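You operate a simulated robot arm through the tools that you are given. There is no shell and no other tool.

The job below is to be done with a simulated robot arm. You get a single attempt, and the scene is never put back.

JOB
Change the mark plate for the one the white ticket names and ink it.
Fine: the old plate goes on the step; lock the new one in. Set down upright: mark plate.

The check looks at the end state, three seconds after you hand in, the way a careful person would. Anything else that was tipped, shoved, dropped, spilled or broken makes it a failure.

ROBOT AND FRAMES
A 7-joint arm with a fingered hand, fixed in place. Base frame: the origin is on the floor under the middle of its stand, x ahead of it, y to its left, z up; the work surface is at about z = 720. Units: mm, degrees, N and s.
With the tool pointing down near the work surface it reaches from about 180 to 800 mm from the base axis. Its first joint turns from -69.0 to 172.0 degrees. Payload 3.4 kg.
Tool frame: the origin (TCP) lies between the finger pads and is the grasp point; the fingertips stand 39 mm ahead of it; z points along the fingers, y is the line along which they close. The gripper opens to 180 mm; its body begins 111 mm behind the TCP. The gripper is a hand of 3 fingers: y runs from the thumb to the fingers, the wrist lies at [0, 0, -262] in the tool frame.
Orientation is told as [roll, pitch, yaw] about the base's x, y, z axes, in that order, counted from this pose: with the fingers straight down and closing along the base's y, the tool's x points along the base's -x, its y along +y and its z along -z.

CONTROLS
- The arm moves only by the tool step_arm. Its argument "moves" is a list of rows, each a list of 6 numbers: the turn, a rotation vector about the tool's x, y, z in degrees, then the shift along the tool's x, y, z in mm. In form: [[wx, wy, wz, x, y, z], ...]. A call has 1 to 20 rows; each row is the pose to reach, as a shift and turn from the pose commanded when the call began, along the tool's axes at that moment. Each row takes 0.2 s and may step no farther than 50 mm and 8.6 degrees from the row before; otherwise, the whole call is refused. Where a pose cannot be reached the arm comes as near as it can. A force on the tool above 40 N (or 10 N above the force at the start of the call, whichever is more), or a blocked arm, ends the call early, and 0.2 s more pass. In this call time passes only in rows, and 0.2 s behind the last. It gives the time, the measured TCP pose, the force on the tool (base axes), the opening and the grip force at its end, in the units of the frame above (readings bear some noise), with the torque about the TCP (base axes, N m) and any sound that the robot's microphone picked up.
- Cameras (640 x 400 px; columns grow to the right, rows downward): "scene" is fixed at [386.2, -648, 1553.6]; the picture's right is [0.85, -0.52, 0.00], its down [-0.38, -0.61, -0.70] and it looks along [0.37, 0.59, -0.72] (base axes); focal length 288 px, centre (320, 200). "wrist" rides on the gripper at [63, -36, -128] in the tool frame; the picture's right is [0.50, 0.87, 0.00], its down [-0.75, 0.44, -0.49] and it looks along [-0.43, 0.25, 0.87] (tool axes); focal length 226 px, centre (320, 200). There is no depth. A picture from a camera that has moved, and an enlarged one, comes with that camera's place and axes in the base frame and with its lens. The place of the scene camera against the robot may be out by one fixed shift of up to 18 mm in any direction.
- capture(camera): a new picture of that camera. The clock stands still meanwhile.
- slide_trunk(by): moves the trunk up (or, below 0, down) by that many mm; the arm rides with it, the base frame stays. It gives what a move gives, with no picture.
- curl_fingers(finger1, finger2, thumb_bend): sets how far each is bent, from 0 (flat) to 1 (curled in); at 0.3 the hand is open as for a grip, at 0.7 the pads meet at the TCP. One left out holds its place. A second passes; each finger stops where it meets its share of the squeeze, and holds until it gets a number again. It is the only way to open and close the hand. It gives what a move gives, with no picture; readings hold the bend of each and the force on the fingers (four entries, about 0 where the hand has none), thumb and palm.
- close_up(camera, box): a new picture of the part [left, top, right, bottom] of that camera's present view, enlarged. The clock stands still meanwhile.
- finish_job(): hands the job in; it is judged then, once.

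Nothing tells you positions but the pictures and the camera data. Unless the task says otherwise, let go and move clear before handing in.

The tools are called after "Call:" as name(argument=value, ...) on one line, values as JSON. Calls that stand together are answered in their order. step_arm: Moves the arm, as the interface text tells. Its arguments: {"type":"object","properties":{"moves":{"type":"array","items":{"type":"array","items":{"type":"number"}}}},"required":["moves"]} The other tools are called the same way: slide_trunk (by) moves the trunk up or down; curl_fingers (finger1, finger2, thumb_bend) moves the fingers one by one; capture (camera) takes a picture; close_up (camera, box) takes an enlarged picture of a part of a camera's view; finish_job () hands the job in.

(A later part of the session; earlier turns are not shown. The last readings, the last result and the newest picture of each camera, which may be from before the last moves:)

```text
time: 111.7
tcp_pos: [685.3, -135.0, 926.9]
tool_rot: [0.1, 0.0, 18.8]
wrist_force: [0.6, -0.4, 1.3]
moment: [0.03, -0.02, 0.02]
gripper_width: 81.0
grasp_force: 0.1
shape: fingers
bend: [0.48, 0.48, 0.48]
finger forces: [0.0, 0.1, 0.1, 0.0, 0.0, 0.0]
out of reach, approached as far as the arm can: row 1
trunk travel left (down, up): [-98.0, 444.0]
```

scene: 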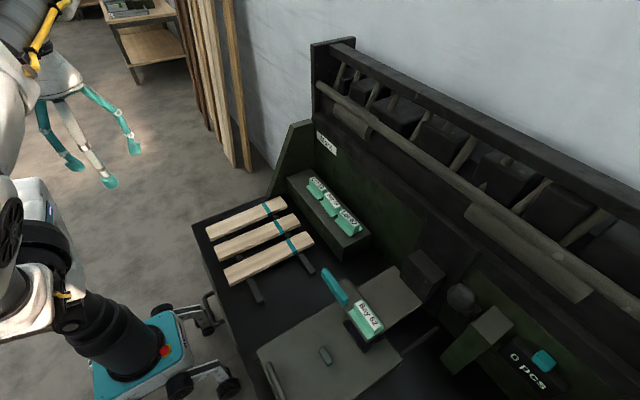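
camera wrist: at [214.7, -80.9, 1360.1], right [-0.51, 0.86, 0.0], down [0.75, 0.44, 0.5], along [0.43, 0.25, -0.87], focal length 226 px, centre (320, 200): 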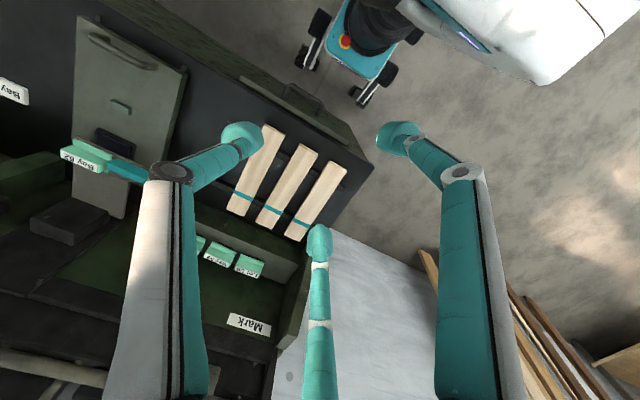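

Lowering the trunk does extend the reach. I'll raise the hand and lower the trunk further.

Call:
step_arm(moves=[[0, 0, 0, 20, -10, -25], [0, 0, 0, 40, -20, -55], [0, 0, 0, 60, -30, -90]])

Call:
slide_trunk(by=-95)

Call:
step_arm(moves=[[0, 0, 0, -25, 15, 0]])

Call:
close_up(camera="scene", box=[0, 0, 200, 400])

```text
time: 112.5
tcp_pos: [634.5, -181.5, 1020.3]
tool_rot: [-0.1, 0.0, 19.1]
wrist_force: [0.3, 0.9, 1.0]
moment: [0.03, -0.06, 0.02]
gripper_width: 80.9
grasp_force: 0.1
shape: fingers
bend: [0.48, 0.48, 0.48]
finger forces: [0.0, 0.1, 0.0, 0.1, 0.0, 0.1]
trunk travel left (down, up): [-98.0, 444.0]
```

```text
time: 113.7
tcp_pos: [637.0, -182.0, 924.6]
tool_rot: [-0.1, -0.1, 19.1]
wrist_force: [0.4, -0.5, 0.2]
moment: [-0.01, -0.04, -0.01]
gripper_width: 80.8
grasp_force: 0.1
shape: fingers
bend: [0.48, 0.48, 0.48]
finger forces: [0.0, 0.0, 0.0, 0.0, 0.1, 0.0]
trunk travel left (down, up): [-3.0, 539.0]
```

```text
time: 114.1
tcp_pos: [656.2, -160.1, 920.4]
tool_rot: [0.0, 0.1, 19.1]
wrist_force: [-0.5, -0.8, -1.1]
moment: [-0.01, 0.0, 0.01]
gripper_width: 80.8
grasp_force: 0.0
shape: fingers
bend: [0.48, 0.48, 0.48]
finger forces: [0.1, 0.1, 0.1, 0.0, 0.0, 0.0]
trunk travel left (down, up): [-3.0, 539.0]
```

```text
1.00 times, centred on (100, 200) of scene (not enlarged: the box is as wide or as high as the picture)
camera zoom: at [386.2, -648.0, 1553.6], right [0.85, -0.52, 0.0], down [-0.38, -0.61, -0.7], along [0.37, 0.59, -0.72], focal length 288 px, centre (540, 200)
```

zoom: 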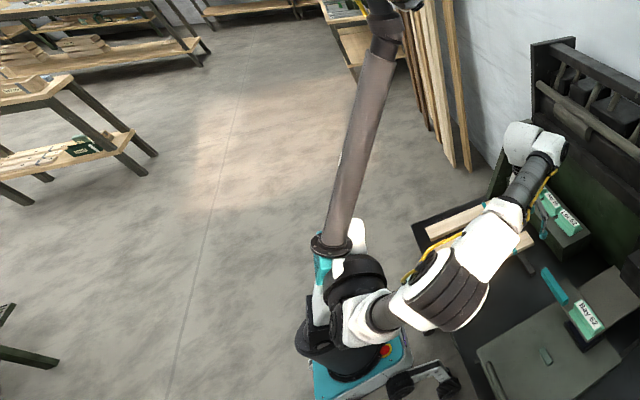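

Call:
step_arm(moves=[[0, 0, 0, -25, 15, -10]])

Call:
step_arm(moves=[[0, 0, 0, -18, 18, -5]])

Call:
step_arm(moves=[[0, 0, 0, -15, 20, 0]])

Call:
step_arm(moves=[[0, 0, 0, -15, 20, 0]])

```text
time: 114.5
tcp_pos: [677.9, -138.3, 930.3]
tool_rot: [0.0, 0.4, 18.9]
wrist_force: [0.3, -1.4, -0.9]
moment: [0.01, 0.05, 0.0]
gripper_width: 80.9
grasp_force: 0.0
shape: fingers
bend: [0.48, 0.48, 0.48]
finger forces: [0.0, 0.0, 0.0, 0.0, 0.1, 0.1]
trunk travel left (down, up): [-3.0, 539.0]
```

```text
time: 114.9
tcp_pos: [679.3, -128.3, 934.2]
tool_rot: [-0.1, 0.0, 19.0]
wrist_force: [-0.2, -0.2, -0.1]
moment: [0.02, -0.01, 0.0]
gripper_width: 80.9
grasp_force: 0.0
shape: fingers
bend: [0.48, 0.48, 0.48]
finger forces: [0.0, 0.1, 0.0, 0.1, 0.0, 0.1]
out of reach, approached as far as the arm can: row 1
trunk travel left (down, up): [-3.0, 539.0]
```

```text
time: 115.3
tcp_pos: [674.5, -123.5, 928.4]
tool_rot: [0.0, 0.2, 19.1]
wrist_force: [0.0, 0.1, -1.0]
moment: [-0.04, 0.03, 0.0]
gripper_width: 80.9
grasp_force: 0.1
shape: fingers
bend: [0.48, 0.48, 0.48]
finger forces: [0.1, 0.0, 0.0, 0.1, 0.0, 0.0]
out of reach, approached as far as the arm can: row 1
trunk travel left (down, up): [-3.0, 539.0]
```

```text
time: 115.7
tcp_pos: [671.6, -117.8, 924.5]
tool_rot: [0.1, 0.1, 19.1]
wrist_force: [0.4, -0.6, 0.0]
moment: [0.02, 0.02, -0.01]
gripper_width: 81.0
grasp_force: 0.1
shape: fingers
bend: [0.48, 0.48, 0.48]
finger forces: [0.0, 0.1, 0.1, 0.0, 0.0, 0.1]
out of reach, approached as far as the arm can: row 1
trunk travel left (down, up): [-3.0, 539.0]
```

Lowering the trunk by about 100 mm gives the best reach. I'll use a leaning pose (yaw 60°, tilted 28° toward +x+y) where thumb and one finger pinch the plate front-to-back. First I'll back off, raise the trunk to that height, and set the orientation in free space.

Call:
step_arm(moves=[[0, 0, 0, 30, -20, -15], [0, 0, 0, 60, -40, -30], [0, 0, 0, 90, -60, -40]])

Call:
slide_trunk(by=95)

Call:
step_arm(moves=[[0, 0, -8.2, 0, 0, 0], [0, 0, -16.4, 0, 0, 0], [0, 0, -24.6, 0, 0, 0], [0, 0, -32.8, 0, 0, 0], [0, 0, -41, 0, 0, 0]])

Call:
step_arm(moves=[[0, -7, 0, 0, 0, 0], [0, -14, 0, 0, 0, 0], [0, -21, 0, 0, 0, 0], [0, -28, 0, 0, 0, 0]])

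Call:
close_up(camera="scene", box=[0, 0, 200, 400])

```text
time: 116.5
tcp_pos: [605.5, -204.6, 965.3]
tool_rot: [0.0, -0.2, 19.2]
wrist_force: [-0.2, 1.0, -0.6]
moment: [-0.01, -0.01, 0.01]
gripper_width: 80.6
grasp_force: 0.0
shape: fingers
bend: [0.48, 0.48, 0.48]
finger forces: [0.0, 0.0, 0.0, 0.0, 0.0, 0.1]
trunk travel left (down, up): [-3.0, 539.0]
```

```text
time: 117.8
tcp_pos: [607.0, -204.8, 1057.4]
tool_rot: [0.0, 0.2, 19.1]
wrist_force: [-0.1, 0.1, 0.2]
moment: [0.02, 0.0, 0.03]
gripper_width: 80.8
grasp_force: 0.0
shape: fingers
bend: [0.48, 0.48, 0.48]
finger forces: [0.1, 0.1, 0.0, 0.0, 0.0, 0.1]
trunk travel left (down, up): [-98.0, 444.0]
```

```text
time: 119.0
tcp_pos: [606.3, -205.6, 1059.1]
tool_rot: [0.0, 0.1, 60.3]
wrist_force: [-0.6, -0.4, -0.6]
moment: [0.0, -0.01, 0.03]
gripper_width: 80.9
grasp_force: 0.0
shape: fingers
bend: [0.48, 0.48, 0.48]
finger forces: [0.0, 0.0, 0.1, 0.1, 0.0, 0.0]
trunk travel left (down, up): [-98.0, 444.0]
```

```text
time: 120.0
tcp_pos: [605.8, -204.8, 1058.8]
tool_rot: [0.0, -28.1, 60.2]
wrist_force: [-0.5, 0.3, 0.2]
moment: [0.04, 0.05, -0.02]
gripper_width: 80.8
grasp_force: 0.1
shape: fingers
bend: [0.48, 0.48, 0.48]
finger forces: [0.0, 0.0, 0.0, 0.0, 0.1, 0.0]
trunk travel left (down, up): [-98.0, 444.0]
```

```text
1.00 times, centred on (100, 200) of scene (not enlarged: the box is as wide or as high as the picture)
camera zoom: at [386.2, -648.0, 1553.6], right [0.85, -0.52, 0.0], down [-0.38, -0.61, -0.7], along [0.37, 0.59, -0.72], focal length 288 px, centre (540, 200)
```

zoom: 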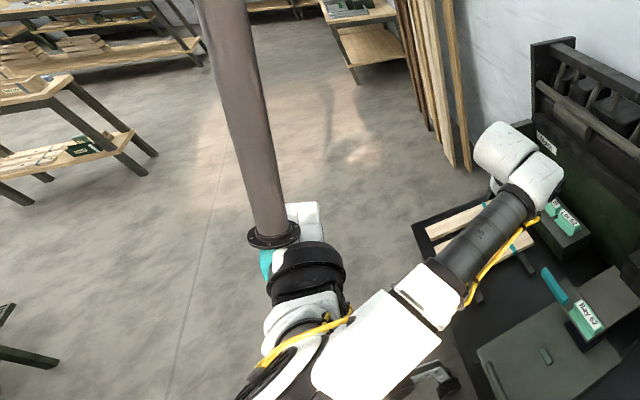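

Call:
curl_fingers(finger2=0.25)

Call:
capture(camera="wrist")

Call:
step_arm(moves=[[0, 0, 0, -21, -16.5, 33.5], [0, 0, 0, -42, -33, 67], [0, 0, 0, -63.2, -49.5, 100.4]])

```text
time: 121.0
tcp_pos: [605.9, -205.3, 1059.2]
tool_rot: [0.0, -27.9, 60.1]
wrist_force: [0.6, 0.0, 0.1]
moment: [-0.06, -0.01, 0.0]
gripper_width: 81.1
grasp_force: 0.0
shape: fingers
bend: [0.48, 0.25, 0.48]
finger forces: [0.0, 0.0, 0.0, 0.1, 0.0, 0.1]
trunk travel left (down, up): [-98.0, 444.0]
```

```text
taken
camera wrist: at [581.1, -321.9, 1142.4], right [-0.97, 0.05, -0.23], down [-0.16, 0.59, 0.79], along [0.18, 0.8, -0.57], focal length 226 px, centre (320, 200)
```

wrist: 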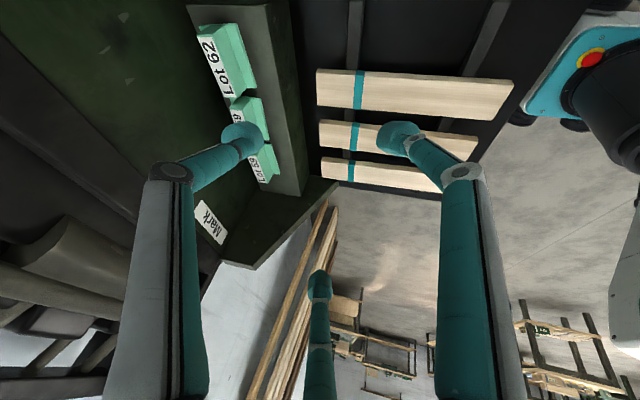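

```text
time: 121.8
tcp_pos: [702.3, -138.1, 998.1]
tool_rot: [0.1, -27.8, 60.1]
wrist_force: [-0.4, 0.1, 0.7]
moment: [-0.01, -0.01, -0.02]
gripper_width: 81.1
grasp_force: 0.2
shape: fingers
bend: [0.48, 0.25, 0.48]
finger forces: [0.0, 0.0, 0.1, 0.0, 0.1, 0.1]
trunk travel left (down, up): [-98.0, 444.0]
```

Call:
step_arm(moves=[[0, 0, 0, -15, -14.4, 21], [0, 0, 0, -30.1, -28.7, 42.1]])

Call:
step_arm(moves=[[0, 0, 0, -10, -11, 14]])

Call:
capture(camera="wrist")

Call:
close_up(camera="scene", box=[0, 0, 200, 400])

```text
time: 122.4
tcp_pos: [749.4, -113.5, 975.6]
tool_rot: [-0.1, -27.9, 60.1]
wrist_force: [-0.4, 0.5, -0.1]
moment: [0.0, 0.01, 0.0]
gripper_width: 80.7
grasp_force: 0.1
shape: fingers
bend: [0.48, 0.25, 0.48]
finger forces: [0.0, 0.1, 0.1, 0.0, 0.0, 0.0]
trunk travel left (down, up): [-98.0, 444.0]
```

```text
time: 122.8
tcp_pos: [768.3, -105.4, 966.5]
tool_rot: [0.1, -27.8, 60.1]
wrist_force: [1.0, -0.9, 0.2]
moment: [0.03, 0.02, 0.02]
gripper_width: 80.9
grasp_force: 0.0
shape: fingers
bend: [0.48, 0.25, 0.48]
finger forces: [0.1, 0.0, 0.0, 0.0, 0.0, 0.0]
trunk travel left (down, up): [-98.0, 444.0]
```

```text
taken
camera wrist: at [743.5, -224.4, 1049.4], right [-0.97, 0.05, -0.23], down [-0.16, 0.59, 0.79], along [0.18, 0.8, -0.57], focal length 226 px, centre (320, 200)
```

wrist: 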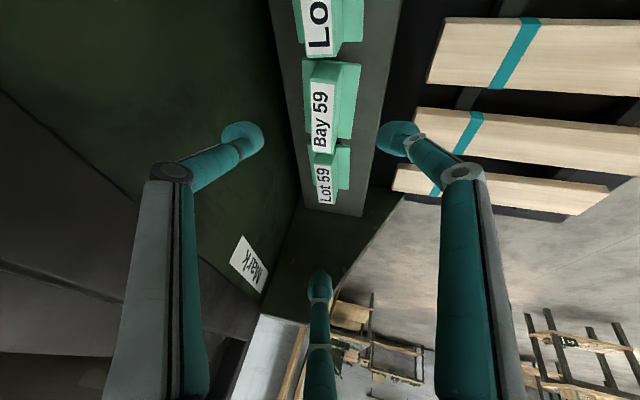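

```text
1.00 times, centred on (100, 200) of scene (not enlarged: the box is as wide or as high as the picture)
camera zoom: at [386.2, -648.0, 1553.6], right [0.85, -0.52, 0.0], down [-0.38, -0.61, -0.7], along [0.37, 0.59, -0.72], focal length 288 px, centre (540, 200)
```

zoom: 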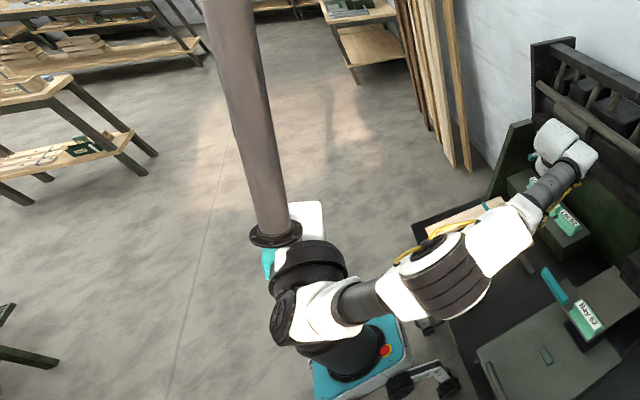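

The leaning pose reaches over the plate, with the thumb on the wall side and finger 1 in front. I'll zoom in to measure the plate's exact place from here.

Call:
close_up(camera="wrist", box=[270, 30, 400, 220])

```text
2.11 times, centred on (335, 125) of wrist
camera zoom: at [743.5, -224.4, 1049.4], right [-0.97, 0.05, -0.23], down [-0.16, 0.59, 0.79], along [0.18, 0.8, -0.57], focal length 476 px, centre (288, 358)
```

zoom: 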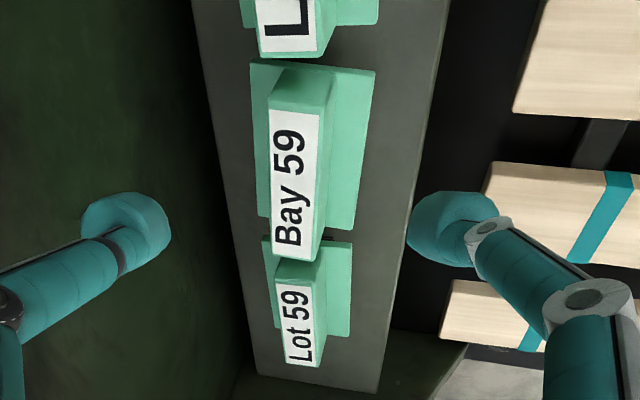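

Call:
step_arm(moves=[[0, 0, 0, 8.5, -3.2, 25.8], [0, 0, 0, 17, -6.4, 51.6], [0, 0, 0, 21.5, -8, 65]])

Call:
capture(camera="wrist")

Call:
close_up(camera="wrist", box=[230, 80, 430, 220])

Call:
close_up(camera="scene", box=[290, 150, 390, 250])

```text
time: 123.6
tcp_pos: [778.9, -100.2, 902.6]
tool_rot: [0.1, -27.9, 60.1]
wrist_force: [-0.2, 0.0, -0.3]
moment: [0.04, 0.03, -0.01]
gripper_width: 80.7
grasp_force: 0.1
shape: fingers
bend: [0.48, 0.25, 0.48]
finger forces: [0.0, 0.0, 0.0, 0.0, 0.1, 0.0]
trunk travel left (down, up): [-98.0, 444.0]
```

```text
taken
camera wrist: at [753.7, -218.1, 984.2], right [-0.97, 0.05, -0.23], down [-0.16, 0.59, 0.79], along [0.18, 0.8, -0.57], focal length 226 px, centre (320, 200)
```

wrist: 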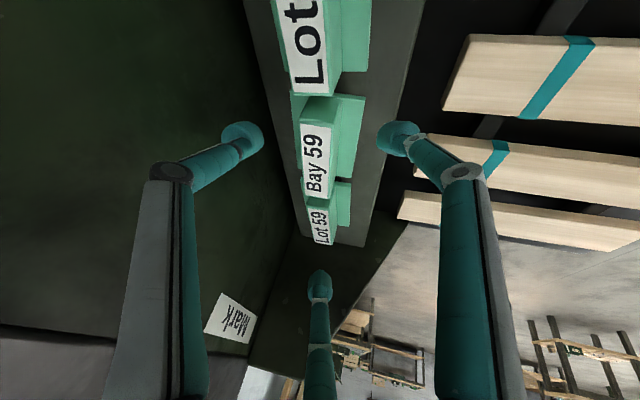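

```text
2.86 times, centred on (330, 150) of wrist
camera zoom: at [753.7, -218.1, 984.2], right [-0.97, 0.05, -0.23], down [-0.16, 0.59, 0.79], along [0.18, 0.8, -0.57], focal length 646 px, centre (291, 343)
```

zoom: 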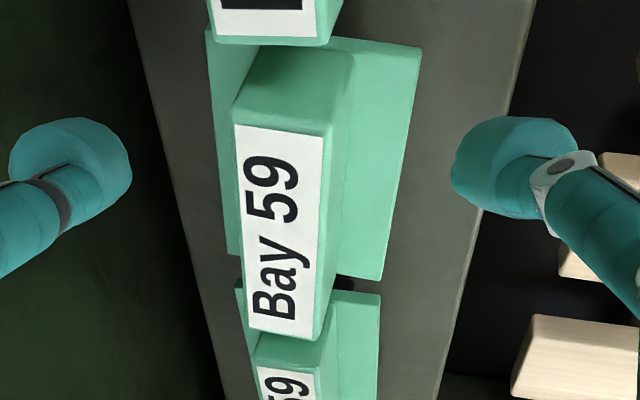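

```text
4.00 times, centred on (340, 200) of scene
camera zoom: at [386.2, -648.0, 1553.6], right [0.85, -0.52, 0.0], down [-0.38, -0.61, -0.7], along [0.37, 0.59, -0.72], focal length 1152 px, centre (240, 200)
```

zoom: 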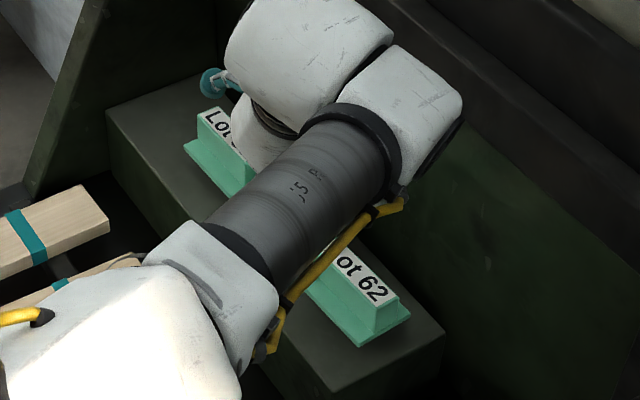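

Call:
step_arm(moves=[[0, 0, 0, 2.2, -1.5, 8.2], [0, 0, 0, 4.5, -3, 16]])

Call:
close_up(camera="wrist", box=[230, 80, 430, 220])

```text
time: 124.2
tcp_pos: [782.4, -99.2, 885.4]
tool_rot: [0.0, -28.1, 60.1]
wrist_force: [-0.1, 0.6, 0.0]
moment: [0.0, -0.01, 0.01]
gripper_width: 81.2
grasp_force: 0.1
shape: fingers
bend: [0.48, 0.25, 0.48]
finger forces: [0.0, 0.1, 0.0, 0.1, 0.1, 0.0]
trunk travel left (down, up): [-98.0, 444.0]
```

```text
2.86 times, centred on (330, 150) of wrist
camera zoom: at [757.7, -216.3, 968.5], right [-0.97, 0.05, -0.23], down [-0.16, 0.59, 0.79], along [0.18, 0.8, -0.57], focal length 646 px, centre (291, 343)
```

zoom: 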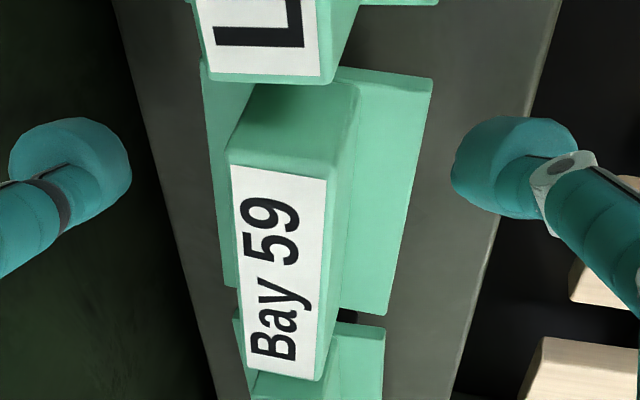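

Call:
curl_fingers(finger1=0.6, thumb_bend=0.6)

Call:
close_up(camera="wrist", box=[230, 80, 430, 220])

```text
time: 125.2
tcp_pos: [781.9, -98.7, 886.0]
tool_rot: [0.0, -27.9, 60.1]
wrist_force: [0.1, 1.0, 0.0]
moment: [0.0, -0.02, -0.04]
gripper_width: 37.0
grasp_force: 0.3
shape: fingers
bend: [0.59, 0.25, 0.6]
finger forces: [1.0, 0.0, 0.1, 0.1, 0.4, 0.0]
trunk travel left (down, up): [-98.0, 444.0]
```

```text
2.86 times, centred on (330, 150) of wrist
camera zoom: at [757.6, -216.3, 968.7], right [-0.97, 0.05, -0.23], down [-0.16, 0.59, 0.79], along [0.18, 0.8, -0.57], focal length 646 px, centre (291, 343)
```

zoom: 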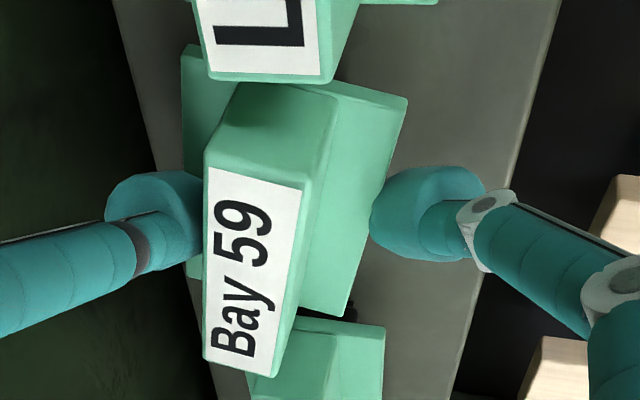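

The front finger caught the plate's flange and nudged the plate a little toward the wall. I'll open, rise and re-measure before trying again higher up.

Call:
curl_fingers(finger1=0.5, thumb_bend=0.5)

Call:
step_arm(moves=[[0, 0, 0, -4, 0, -8]])

Call:
close_up(camera="wrist", box=[230, 80, 430, 220])

Call:
capture(camera="wrist")

```text
time: 126.2
tcp_pos: [782.6, -100.0, 885.6]
tool_rot: [0.0, -27.9, 60.2]
wrist_force: [0.1, 0.4, -0.2]
moment: [0.01, 0.0, 0.02]
gripper_width: 72.2
grasp_force: 0.0
shape: fingers
bend: [0.5, 0.25, 0.5]
finger forces: [0.0, 0.0, 0.0, 0.0, 0.0, 0.0]
trunk travel left (down, up): [-98.0, 444.0]
```

```text
time: 126.6
tcp_pos: [783.2, -98.3, 894.7]
tool_rot: [0.0, -28.0, 60.1]
wrist_force: [0.2, -0.3, -0.5]
moment: [-0.01, -0.01, -0.01]
gripper_width: 72.6
grasp_force: 0.1
shape: fingers
bend: [0.5, 0.25, 0.5]
finger forces: [0.0, 0.0, 0.0, 0.0, 0.0, 0.0]
trunk travel left (down, up): [-98.0, 444.0]
```

```text
2.86 times, centred on (330, 150) of wrist
camera zoom: at [757.5, -216.2, 978.4], right [-0.97, 0.05, -0.23], down [-0.16, 0.59, 0.79], along [0.18, 0.8, -0.57], focal length 646 px, centre (291, 343)
```

zoom: 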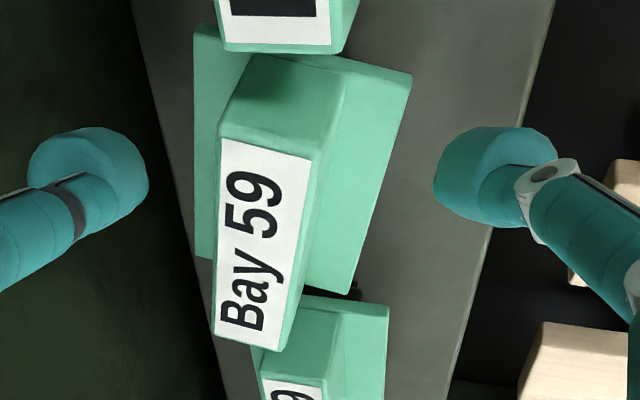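

```text
taken
camera wrist: at [757.5, -216.2, 978.4], right [-0.97, 0.05, -0.23], down [-0.16, 0.59, 0.79], along [0.18, 0.8, -0.57], focal length 226 px, centre (320, 200)
```

wrist: 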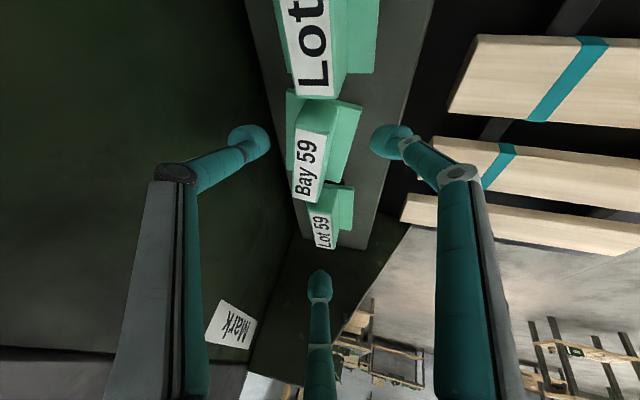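

Call:
step_arm(moves=[[2.3, 0, 4.28, -6, -2.6, -8], [4.57, 0, 8.56, -9.3, -5.2, -6.7]])

Call:
close_up(camera="wrist", box=[230, 80, 430, 220])

```text
time: 127.2
tcp_pos: [790.1, -98.3, 905.9]
tool_rot: [-0.1, -27.9, 50.4]
wrist_force: [-0.1, -0.9, 0.8]
moment: [0.02, -0.02, -0.02]
gripper_width: 72.4
grasp_force: 0.1
shape: fingers
bend: [0.5, 0.25, 0.5]
finger forces: [0.1, 0.0, 0.1, 0.0, 0.0, 0.1]
trunk travel left (down, up): [-98.0, 444.0]
```

```text
2.86 times, centred on (330, 150) of wrist
camera zoom: at [745.4, -208.6, 987.7], right [-0.95, 0.21, -0.23], down [-0.06, 0.61, 0.79], along [0.31, 0.76, -0.57], focal length 646 px, centre (291, 343)
```

zoom: 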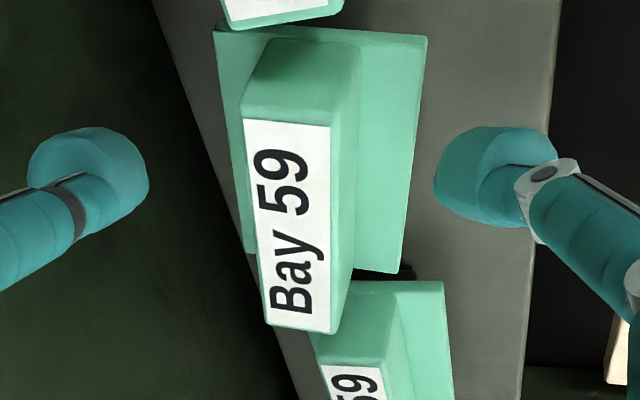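

Call:
step_arm(moves=[[0, 0, 0, 3, 0.6, 7], [0, 0, 0, 5.8, 1.15, 13.9]])

Call:
curl_fingers(finger1=0.57, thumb_bend=0.57)

Call:
close_up(camera="wrist", box=[230, 80, 430, 220])

```text
time: 127.8
tcp_pos: [789.2, -95.8, 890.5]
tool_rot: [-0.1, -27.8, 50.5]
wrist_force: [0.5, -0.4, -0.3]
moment: [0.0, 0.01, 0.04]
gripper_width: 72.4
grasp_force: 0.1
shape: fingers
bend: [0.5, 0.25, 0.5]
finger forces: [0.0, 0.0, 0.0, 0.0, 0.0, 0.0]
trunk travel left (down, up): [-98.0, 444.0]
```

```text
time: 128.8
tcp_pos: [789.5, -95.7, 889.9]
tool_rot: [0.0, -28.0, 50.4]
wrist_force: [-1.6, -0.5, -0.7]
moment: [-0.03, 0.08, 0.0]
gripper_width: 51.5
grasp_force: 0.4
shape: fingers
bend: [0.55, 0.25, 0.56]
finger forces: [0.8, 0.0, 0.0, 0.0, 0.0, 0.0]
trunk travel left (down, up): [-98.0, 444.0]
```

```text
2.86 times, centred on (330, 150) of wrist
camera zoom: at [744.9, -206.9, 973.5], right [-0.95, 0.21, -0.23], down [-0.06, 0.61, 0.79], along [0.31, 0.76, -0.57], focal length 646 px, centre (291, 343)
```

zoom: 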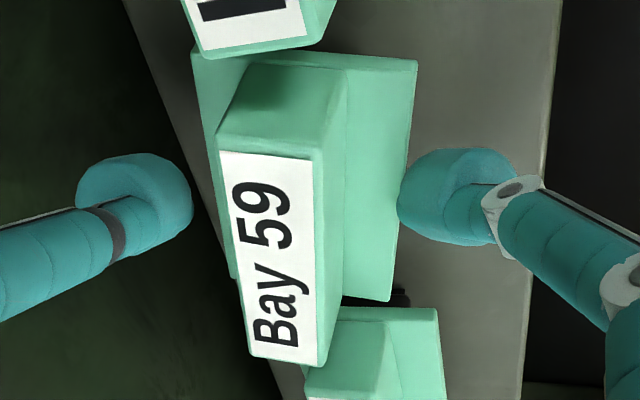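

Call:
curl_fingers(finger1=0.5, thumb_bend=0.5)

Call:
step_arm(moves=[[0, 0, 0, -9.4, 0, -17.7], [0, 0, 0, -19.6, 0, -37]])

Call:
curl_fingers(finger1=0.57, thumb_bend=0.57)

Call:
close_up(camera="wrist", box=[230, 80, 430, 220])

```text
time: 129.8
tcp_pos: [789.2, -95.0, 890.9]
tool_rot: [-0.1, -27.9, 50.4]
wrist_force: [0.2, 0.2, -0.7]
moment: [0.01, 0.0, 0.02]
gripper_width: 72.0
grasp_force: 0.0
shape: fingers
bend: [0.5, 0.25, 0.5]
finger forces: [0.0, 0.0, 0.0, 0.1, 0.0, 0.1]
trunk travel left (down, up): [-98.0, 444.0]
```

```text
time: 130.4
tcp_pos: [789.6, -94.7, 933.6]
tool_rot: [0.0, -27.9, 50.5]
wrist_force: [-0.6, -0.2, -0.3]
moment: [0.0, -0.04, 0.02]
gripper_width: 72.1
grasp_force: 0.1
shape: fingers
bend: [0.5, 0.25, 0.5]
finger forces: [0.0, 0.0, 0.0, 0.0, 0.1, 0.0]
trunk travel left (down, up): [-98.0, 444.0]
```

```text
time: 131.4
tcp_pos: [790.2, -94.9, 931.9]
tool_rot: [0.0, -27.9, 50.4]
wrist_force: [-0.9, -0.5, 0.8]
moment: [-0.02, 0.01, -0.02]
gripper_width: 49.7
grasp_force: 0.2
shape: fingers
bend: [0.56, 0.25, 0.56]
finger forces: [0.1, 0.0, 0.0, 0.0, 0.0, 0.0]
trunk travel left (down, up): [-98.0, 444.0]
```

```text
2.86 times, centred on (330, 150) of wrist
camera zoom: at [745.0, -206.5, 1015.2], right [-0.95, 0.21, -0.23], down [-0.06, 0.61, 0.79], along [0.31, 0.76, -0.57], focal length 646 px, centre (291, 343)
```

zoom: 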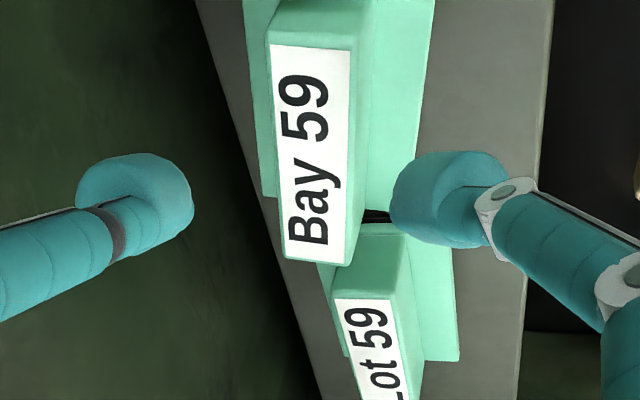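

Call:
step_arm(moves=[[0, 0, 0, 6, 0, 11.5], [0, 0, 0, 12, 0, 23], [0, 0, 0, 15.5, 0, 29.3], [0, 0, 0, 18.2, 0, 34.5]])

Call:
close_up(camera="wrist", box=[230, 80, 430, 220])

```text
time: 132.4
tcp_pos: [790.1, -95.1, 892.5]
tool_rot: [-0.2, -27.8, 50.3]
wrist_force: [-0.6, 0.2, -0.2]
moment: [-0.01, -0.03, -0.02]
gripper_width: 49.6
grasp_force: 0.3
shape: fingers
bend: [0.56, 0.25, 0.56]
finger forces: [0.4, 0.0, 0.0, 0.1, 0.1, 0.0]
trunk travel left (down, up): [-98.0, 444.0]
```

```text
2.86 times, centred on (330, 150) of wrist
camera zoom: at [744.9, -206.6, 975.9], right [-0.95, 0.21, -0.23], down [-0.06, 0.61, 0.79], along [0.31, 0.76, -0.57], focal length 646 px, centre (291, 343)
```

zoom: 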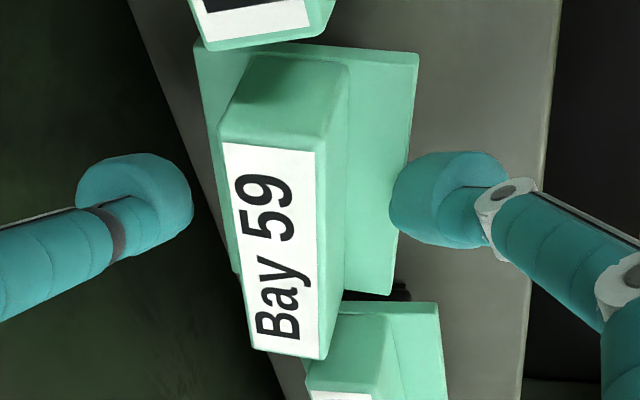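

Call:
curl_fingers(finger1=0.61, thumb_bend=0.61)

Call:
close_up(camera="wrist", box=[230, 80, 430, 220])

```text
time: 133.4
tcp_pos: [788.2, -95.1, 892.2]
tool_rot: [0.0, -27.9, 50.5]
wrist_force: [-0.2, -0.2, -0.2]
moment: [0.02, 0.04, -0.03]
gripper_width: 30.3
grasp_force: 0.4
shape: fingers
bend: [0.61, 0.25, 0.61]
finger forces: [0.1, 0.0, 0.0, 0.1, 0.3, 0.1]
trunk travel left (down, up): [-98.0, 444.0]
```

```text
2.86 times, centred on (330, 150) of wrist
camera zoom: at [745.0, -206.6, 976.0], right [-0.95, 0.21, -0.23], down [-0.06, 0.61, 0.79], along [0.31, 0.76, -0.57], focal length 646 px, centre (291, 343)
```

zoom: 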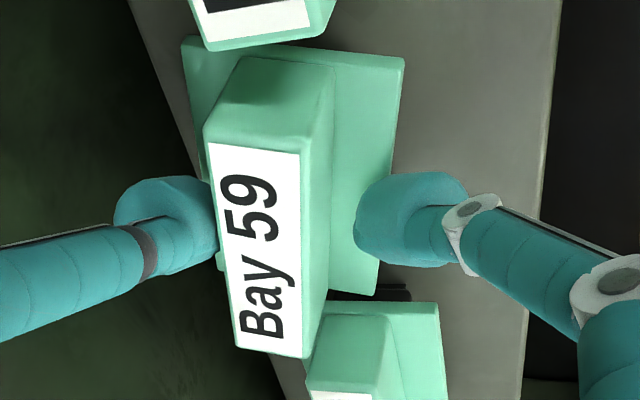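

Call:
curl_fingers(finger1=0.68, thumb_bend=0.66)

Call:
close_up(camera="wrist", box=[230, 80, 430, 220])

```text
time: 134.4
tcp_pos: [788.8, -94.8, 892.0]
tool_rot: [0.1, -27.9, 50.5]
wrist_force: [0.7, -0.5, 0.0]
moment: [-0.02, 0.02, 0.01]
gripper_width: 18.3
grasp_force: 2.9
shape: fingers
bend: [0.65, 0.25, 0.64]
finger forces: [3.0, 0.0, 0.1, 0.0, 3.3, 0.1]
trunk travel left (down, up): [-98.0, 444.0]
```

```text
2.86 times, centred on (330, 150) of wrist
camera zoom: at [745.0, -206.8, 975.8], right [-0.95, 0.21, -0.23], down [-0.06, 0.61, 0.79], along [0.31, 0.76, -0.57], focal length 646 px, centre (291, 343)
```

zoom: 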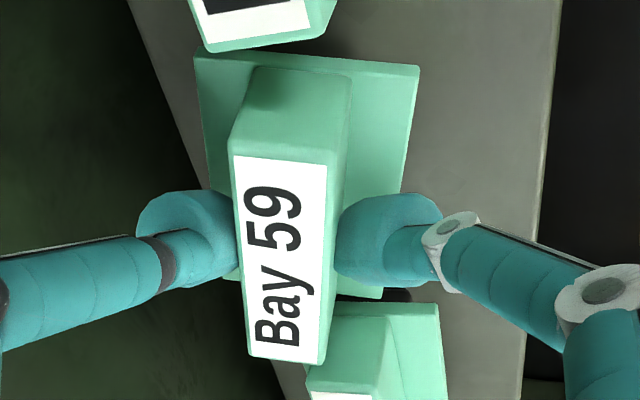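

Both fingers now pinch the ridge evenly. I'll squeeze more firmly and lift a little.

Call:
curl_fingers(finger1=0.74, thumb_bend=0.74)

Call:
step_arm(moves=[[0, 0, 0, -2.3, 0, -4.4], [0, 0, 0, -4.7, 0, -8.8], [0, 0, 0, -7, 0, -13.3]])

Call:
close_up(camera="wrist", box=[230, 80, 430, 220])

```text
time: 135.4
tcp_pos: [790.6, -95.8, 892.3]
tool_rot: [0.0, -27.9, 50.3]
wrist_force: [-0.2, -0.6, 0.0]
moment: [-0.03, 0.02, 0.0]
gripper_width: 16.3
grasp_force: 10.4
shape: fingers
bend: [0.66, 0.25, 0.69]
finger forces: [10.8, 0.0, 0.0, 0.1, 10.5, 0.1]
trunk travel left (down, up): [-98.0, 444.0]
```

```text
time: 136.2
tcp_pos: [791.0, -96.5, 908.2]
tool_rot: [0.0, -27.9, 50.4]
wrist_force: [-0.4, 0.3, -2.9]
moment: [-0.03, 0.03, 0.01]
gripper_width: 16.5
grasp_force: 10.3
shape: fingers
bend: [0.66, 0.25, 0.69]
finger forces: [10.8, 0.1, 0.0, 0.0, 10.3, 0.0]
trunk travel left (down, up): [-98.0, 444.0]
```

```text
2.86 times, centred on (330, 150) of wrist
camera zoom: at [745.3, -207.0, 991.5], right [-0.95, 0.21, -0.23], down [-0.06, 0.61, 0.79], along [0.31, 0.76, -0.57], focal length 646 px, centre (291, 343)
```

zoom: 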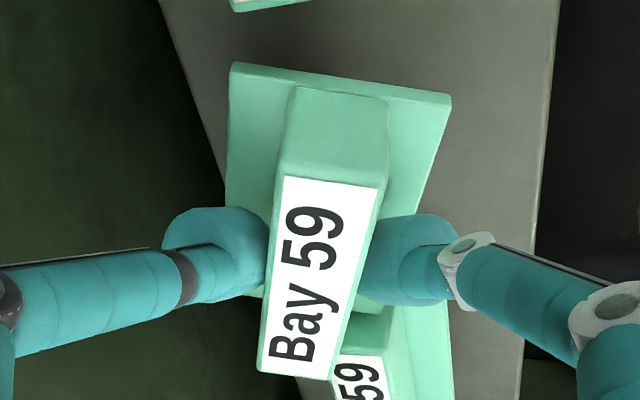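

The plate is lifted (about 0.3 kg) and held, turned a little about the vertical. I'll lift it clear and carry it toward the free bench spot.

Call:
step_arm(moves=[[0, 0, 0, -6, 0, -11.5], [0, 0, 0, -12, 0, -23], [0, 0, 0, -18, 0, -34.5], [0, 0, 0, -26, 0, -48]])

Call:
close_up(camera="wrist", box=[230, 80, 430, 220])

Call:
capture(camera="scene")

```text
time: 137.2
tcp_pos: [790.5, -94.7, 961.4]
tool_rot: [0.0, -27.9, 50.4]
wrist_force: [0.0, 0.0, -2.7]
moment: [-0.02, -0.01, -0.01]
gripper_width: 16.6
grasp_force: 10.4
shape: fingers
bend: [0.66, 0.25, 0.69]
finger forces: [10.8, 0.0, 0.0, 0.0, 10.4, 0.0]
trunk travel left (down, up): [-98.0, 444.0]
```

```text
2.86 times, centred on (330, 150) of wrist
camera zoom: at [745.5, -206.6, 1044.9], right [-0.95, 0.21, -0.23], down [-0.06, 0.61, 0.79], along [0.31, 0.76, -0.57], focal length 646 px, centre (291, 343)
```

zoom: 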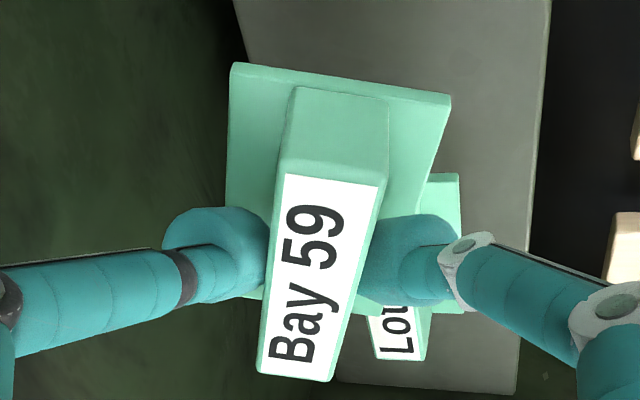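

```text
taken
```

scene: 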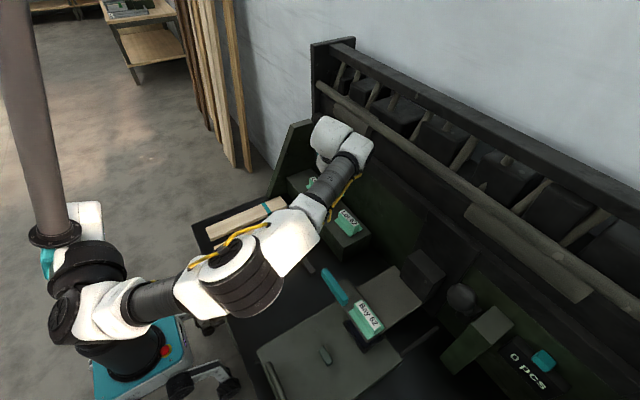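

Call:
step_arm(moves=[[0, 0, 0, 22.5, 30.8, -12], [0, 0, 0, 45.1, 61.6, -23.9]])

Call:
capture(camera="wrist")

```text
time: 137.8
tcp_pos: [708.8, -94.6, 963.3]
tool_rot: [0.0, -28.0, 50.4]
wrist_force: [0.3, 0.2, -3.4]
moment: [-0.05, -0.03, 0.0]
gripper_width: 16.3
grasp_force: 11.0
shape: fingers
bend: [0.66, 0.25, 0.69]
finger forces: [10.9, 0.1, 0.1, 0.1, 10.4, 0.0]
trunk travel left (down, up): [-98.0, 444.0]
```

```text
taken
camera wrist: at [664.1, -206.4, 1046.0], right [-0.95, 0.21, -0.24], down [-0.06, 0.61, 0.79], along [0.31, 0.76, -0.57], focal length 226 px, centre (320, 200)
```

wrist: 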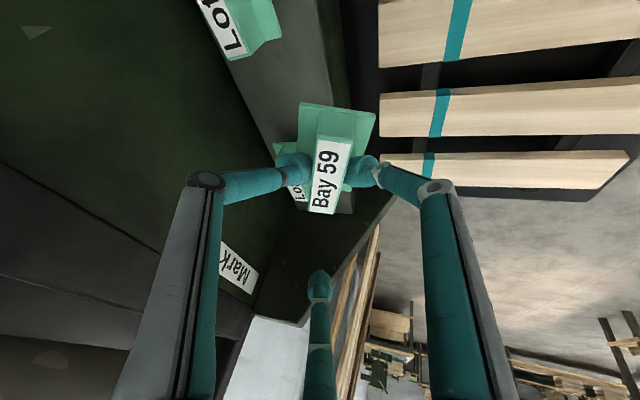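

Call:
step_arm(moves=[[-1.94, 0.57, -1.58, 35, 1.5, -5.7], [-3.88, 1.14, -3.17, 70, 3, -11.3], [-5.82, 1.71, -4.75, 105, 4.4, -17], [-7.77, 2.29, -6.33, 140, 5.9, -22.7], [-9.71, 2.86, -7.91, 175, 7.4, -28.3], [-11.65, 3.43, -9.5, 210, 8.9, -34], [-13.6, 4, -11.08, 245.5, 10.3, -39.7], [-15.53, 4.57, -12.66, 280.5, 11.8, -45.3]])

Call:
capture(camera="wrist")

Call:
close_up(camera="scene", box=[240, 200, 380, 320])

```text
time: 139.6
tcp_pos: [530.0, -296.3, 871.1]
tool_rot: [9.2, -24.4, 64.9]
wrist_force: [1.1, 0.2, -2.7]
moment: [-0.03, -0.03, -0.02]
gripper_width: 16.1
grasp_force: 10.7
shape: fingers
bend: [0.66, 0.25, 0.69]
finger forces: [10.6, 0.1, 0.0, 0.1, 10.6, 0.0]
trunk travel left (down, up): [-98.0, 444.0]
```

```text
taken
camera wrist: at [536.2, -416.0, 953.8], right [-0.99, -0.1, -0.08], down [-0.12, 0.56, 0.82], along [-0.04, 0.82, -0.57], focal length 226 px, centre (320, 200)
```

wrist: 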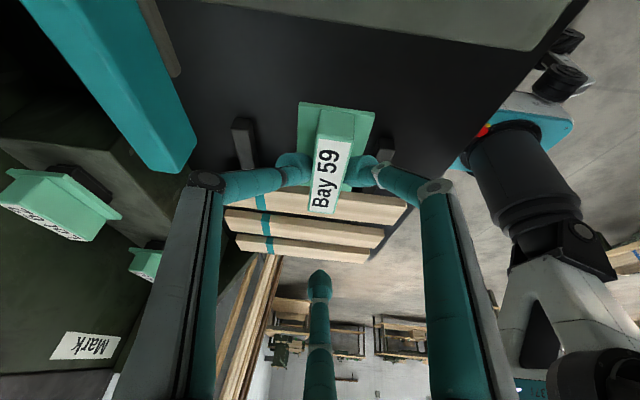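

```text
3.33 times, centred on (310, 260) of scene
camera zoom: at [386.2, -648.0, 1553.6], right [0.85, -0.52, 0.0], down [-0.38, -0.61, -0.7], along [0.37, 0.59, -0.72], focal length 960 px, centre (353, 0)
```

zoom: 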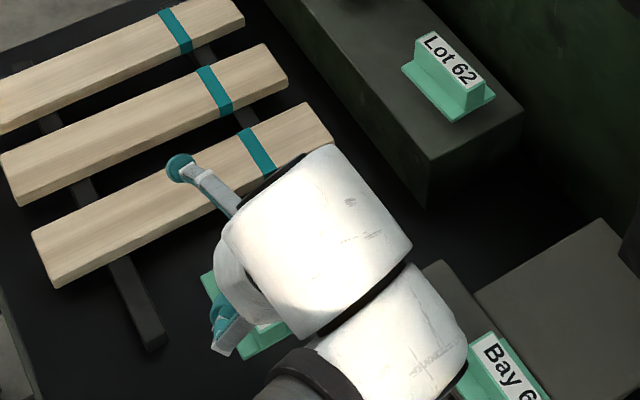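

Call:
close_up(camera="wrist", box=[260, 80, 400, 220])

```text
2.86 times, centred on (330, 150) of wrist
camera zoom: at [536.2, -416.0, 953.8], right [-0.99, -0.1, -0.08], down [-0.12, 0.56, 0.82], along [-0.04, 0.82, -0.57], focal length 646 px, centre (291, 343)
```

zoom: 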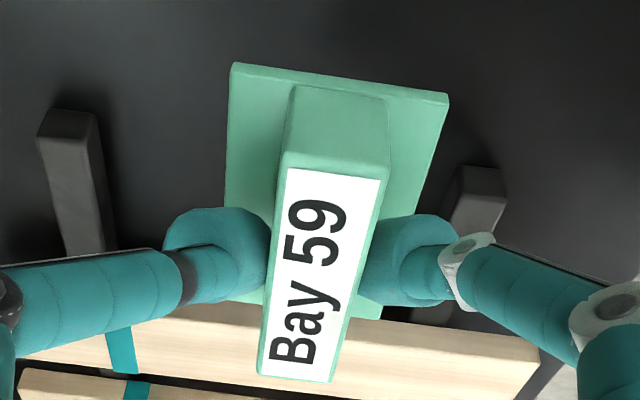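

The held plate is level and lined up over the free spot. I'll lower it onto the bench.

Call:
step_arm(moves=[[0, 0, 0, 8.2, -2.9, 18], [0, 0, 0, 16.5, -5.8, 36], [0, 0, 0, 22.7, -8, 49.5], [0, 0, 0, 26.8, -9.5, 58.5]])

Call:
step_arm(moves=[[0, 0, 0, 0.8, -0.3, 1.8], [0, 0, 0, 1.6, -0.6, 3.6], [0, 0, 0, 2.4, -0.9, 5.4]])

```text
time: 140.6
tcp_pos: [530.4, -295.0, 805.5]
tool_rot: [9.1, -24.4, 64.7]
wrist_force: [0.0, -0.4, -3.1]
moment: [-0.01, 0.0, 0.0]
gripper_width: 16.5
grasp_force: 10.9
shape: fingers
bend: [0.66, 0.25, 0.69]
finger forces: [10.7, 0.0, 0.0, 0.0, 10.6, 0.1]
trunk travel left (down, up): [-98.0, 444.0]
```

```text
time: 141.4
tcp_pos: [529.6, -295.0, 800.9]
tool_rot: [9.2, -24.4, 64.9]
wrist_force: [0.1, 0.9, -1.0]
moment: [-0.02, -0.04, 0.0]
gripper_width: 16.3
grasp_force: 10.7
shape: fingers
bend: [0.66, 0.25, 0.69]
finger forces: [10.9, 0.1, 0.0, 0.0, 11.0, 0.0]
trunk travel left (down, up): [-98.0, 444.0]
```

Call:
step_arm(moves=[[0, 0, 0, 0.4, -0.15, 0.9], [0, 0, 0, 0.8, -0.3, 1.8]])

```text
time: 142.0
tcp_pos: [529.4, -295.2, 799.6]
tool_rot: [9.1, -24.5, 64.8]
wrist_force: [0.5, -1.7, 5.5]
moment: [-0.03, -0.03, 0.01]
gripper_width: 16.0
grasp_force: 12.4
shape: fingers
bend: [0.66, 0.25, 0.69]
finger forces: [11.9, 0.1, 0.0, 0.0, 12.6, 0.0]
trunk travel left (down, up): [-98.0, 444.0]
```

Call:
curl_fingers(finger1=0.61, thumb_bend=0.61)

Call:
curl_fingers(finger1=0.55, thumb_bend=0.55)

Call:
close_up(camera="wrist", box=[260, 80, 400, 220])

```text
time: 143.0
tcp_pos: [529.8, -295.3, 797.5]
tool_rot: [9.1, -24.4, 64.8]
wrist_force: [-0.1, 0.4, -0.2]
moment: [0.0, 0.03, 0.0]
gripper_width: 30.7
grasp_force: 0.2
shape: fingers
bend: [0.61, 0.25, 0.61]
finger forces: [0.8, 0.0, 0.0, 0.0, 0.0, 0.1]
trunk travel left (down, up): [-98.0, 444.0]
```

```text
time: 144.0
tcp_pos: [530.3, -294.6, 799.3]
tool_rot: [9.2, -24.3, 64.8]
wrist_force: [-1.1, 0.5, 2.0]
moment: [0.05, 0.12, 0.0]
gripper_width: 52.5
grasp_force: 0.9
shape: fingers
bend: [0.56, 0.25, 0.55]
finger forces: [3.0, 0.0, 0.0, 0.0, 0.1, 0.0]
trunk travel left (down, up): [-98.0, 444.0]
```

```text
2.86 times, centred on (330, 150) of wrist
camera zoom: at [535.9, -414.7, 881.6], right [-0.99, -0.1, -0.08], down [-0.12, 0.56, 0.82], along [-0.04, 0.82, -0.57], focal length 646 px, centre (291, 343)
```

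zoom: 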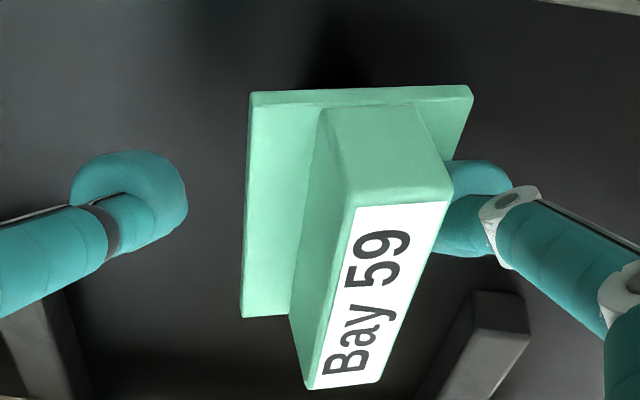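

Call:
close_up(camera="scene", box=[250, 240, 350, 310])

Call:
curl_fingers(finger1=0.6)

Call:
close_up(camera="wrist", box=[260, 80, 400, 220])

```text
5.71 times, centred on (300, 275) of scene
camera zoom: at [386.2, -648.0, 1553.6], right [0.85, -0.52, 0.0], down [-0.38, -0.61, -0.7], along [0.37, 0.59, -0.72], focal length 1645 px, centre (434, -229)
```

zoom: 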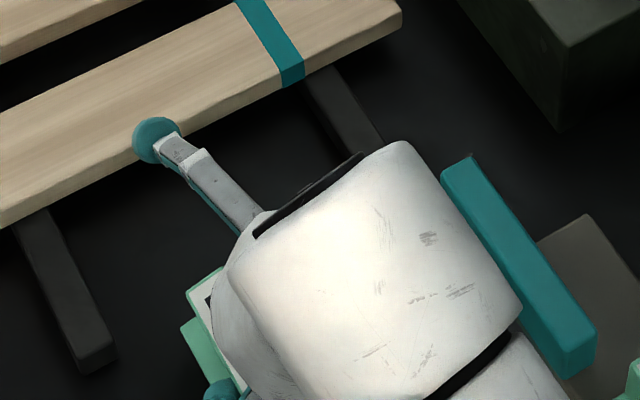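

```text
time: 145.0
tcp_pos: [529.7, -294.6, 798.6]
tool_rot: [9.2, -24.4, 64.8]
wrist_force: [0.0, 0.0, 0.1]
moment: [-0.01, 0.04, -0.05]
gripper_width: 43.0
grasp_force: 0.9
shape: fingers
bend: [0.6, 0.25, 0.55]
finger forces: [1.0, 0.1, 0.0, 0.1, 0.0, 0.1]
trunk travel left (down, up): [-98.0, 444.0]
```

```text
2.86 times, centred on (330, 150) of wrist
camera zoom: at [536.0, -414.9, 881.3], right [-0.99, -0.1, -0.08], down [-0.12, 0.56, 0.82], along [-0.04, 0.82, -0.57], focal length 646 px, centre (291, 343)
```

zoom: 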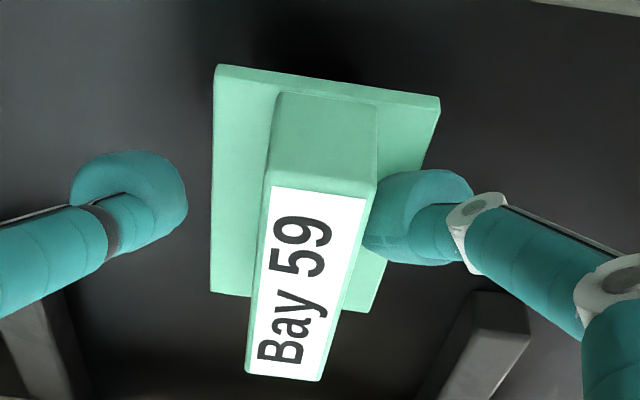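

Opening finger 1 had pressed on the plate's flange; with it back in, the plate stands level again. I'll raise the hand straight up instead of opening further down here.

Call:
step_arm(moves=[[0, 0, 0, -0.8, 0.3, -1.8], [0, 0, 0, -1.6, 0.6, -3.6], [0, 0, 0, -2.5, 0.9, -5.4]])

Call:
close_up(camera="wrist", box=[260, 80, 400, 220])

```text
time: 145.8
tcp_pos: [529.6, -293.8, 804.4]
tool_rot: [9.1, -24.4, 64.8]
wrist_force: [0.3, 0.3, -0.1]
moment: [0.01, 0.04, 0.01]
gripper_width: 43.3
grasp_force: 0.0
shape: fingers
bend: [0.6, 0.25, 0.55]
finger forces: [0.0, 0.1, 0.0, 0.0, 0.0, 0.1]
trunk travel left (down, up): [-98.0, 444.0]
```

```text
2.86 times, centred on (330, 150) of wrist
camera zoom: at [535.9, -414.9, 887.1], right [-0.99, -0.1, -0.08], down [-0.12, 0.56, 0.82], along [-0.04, 0.82, -0.57], focal length 646 px, centre (291, 343)
```

zoom: 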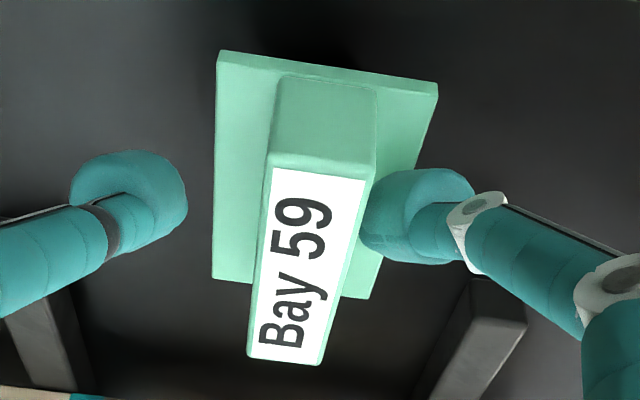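

Call:
step_arm(moves=[[0, 0, 0, -8.2, 2.9, -18], [0, 0, 0, -16.5, 5.8, -36], [0, 0, 0, -28.8, 10.2, -63]])

Call:
curl_fingers(finger1=0.48, finger2=0.48, thumb_bend=0.48)

Call:
capture(camera="wrist")

Call:
close_up(camera="wrist", box=[260, 80, 400, 220])

```text
time: 146.6
tcp_pos: [529.1, -294.4, 874.0]
tool_rot: [9.1, -24.4, 64.8]
wrist_force: [0.3, 0.2, -0.4]
moment: [0.04, -0.02, 0.01]
gripper_width: 43.3
grasp_force: 0.0
shape: fingers
bend: [0.6, 0.25, 0.55]
finger forces: [0.0, 0.1, 0.0, 0.1, 0.0, 0.1]
trunk travel left (down, up): [-98.0, 444.0]
```

```text
time: 147.6
tcp_pos: [529.7, -294.6, 872.6]
tool_rot: [9.3, -24.4, 64.8]
wrist_force: [-0.7, -0.2, 0.5]
moment: [0.0, 0.03, -0.02]
gripper_width: 80.2
grasp_force: 0.0
shape: fingers
bend: [0.48, 0.48, 0.48]
finger forces: [0.0, 0.0, 0.1, 0.1, 0.1, 0.0]
trunk travel left (down, up): [-98.0, 444.0]
```

```text
taken
camera wrist: at [535.9, -414.5, 957.3], right [-0.99, -0.1, -0.08], down [-0.12, 0.56, 0.82], along [-0.04, 0.82, -0.57], focal length 226 px, centre (320, 200)
```

wrist: 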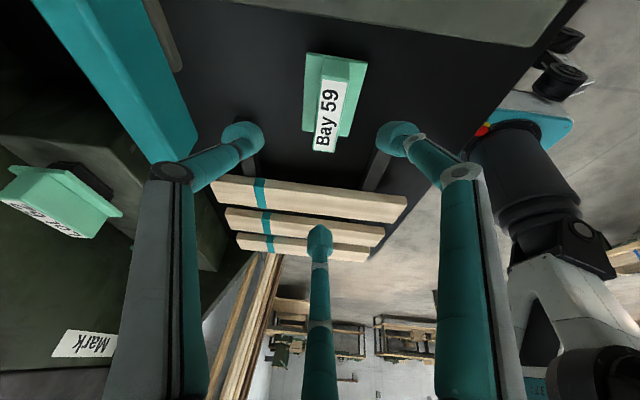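

```text
2.86 times, centred on (330, 150) of wrist
camera zoom: at [535.9, -414.5, 957.3], right [-0.99, -0.1, -0.08], down [-0.12, 0.56, 0.82], along [-0.04, 0.82, -0.57], focal length 646 px, centre (291, 343)
```

zoom: 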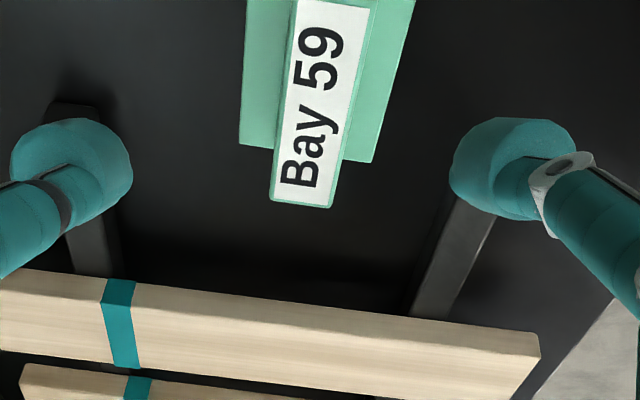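

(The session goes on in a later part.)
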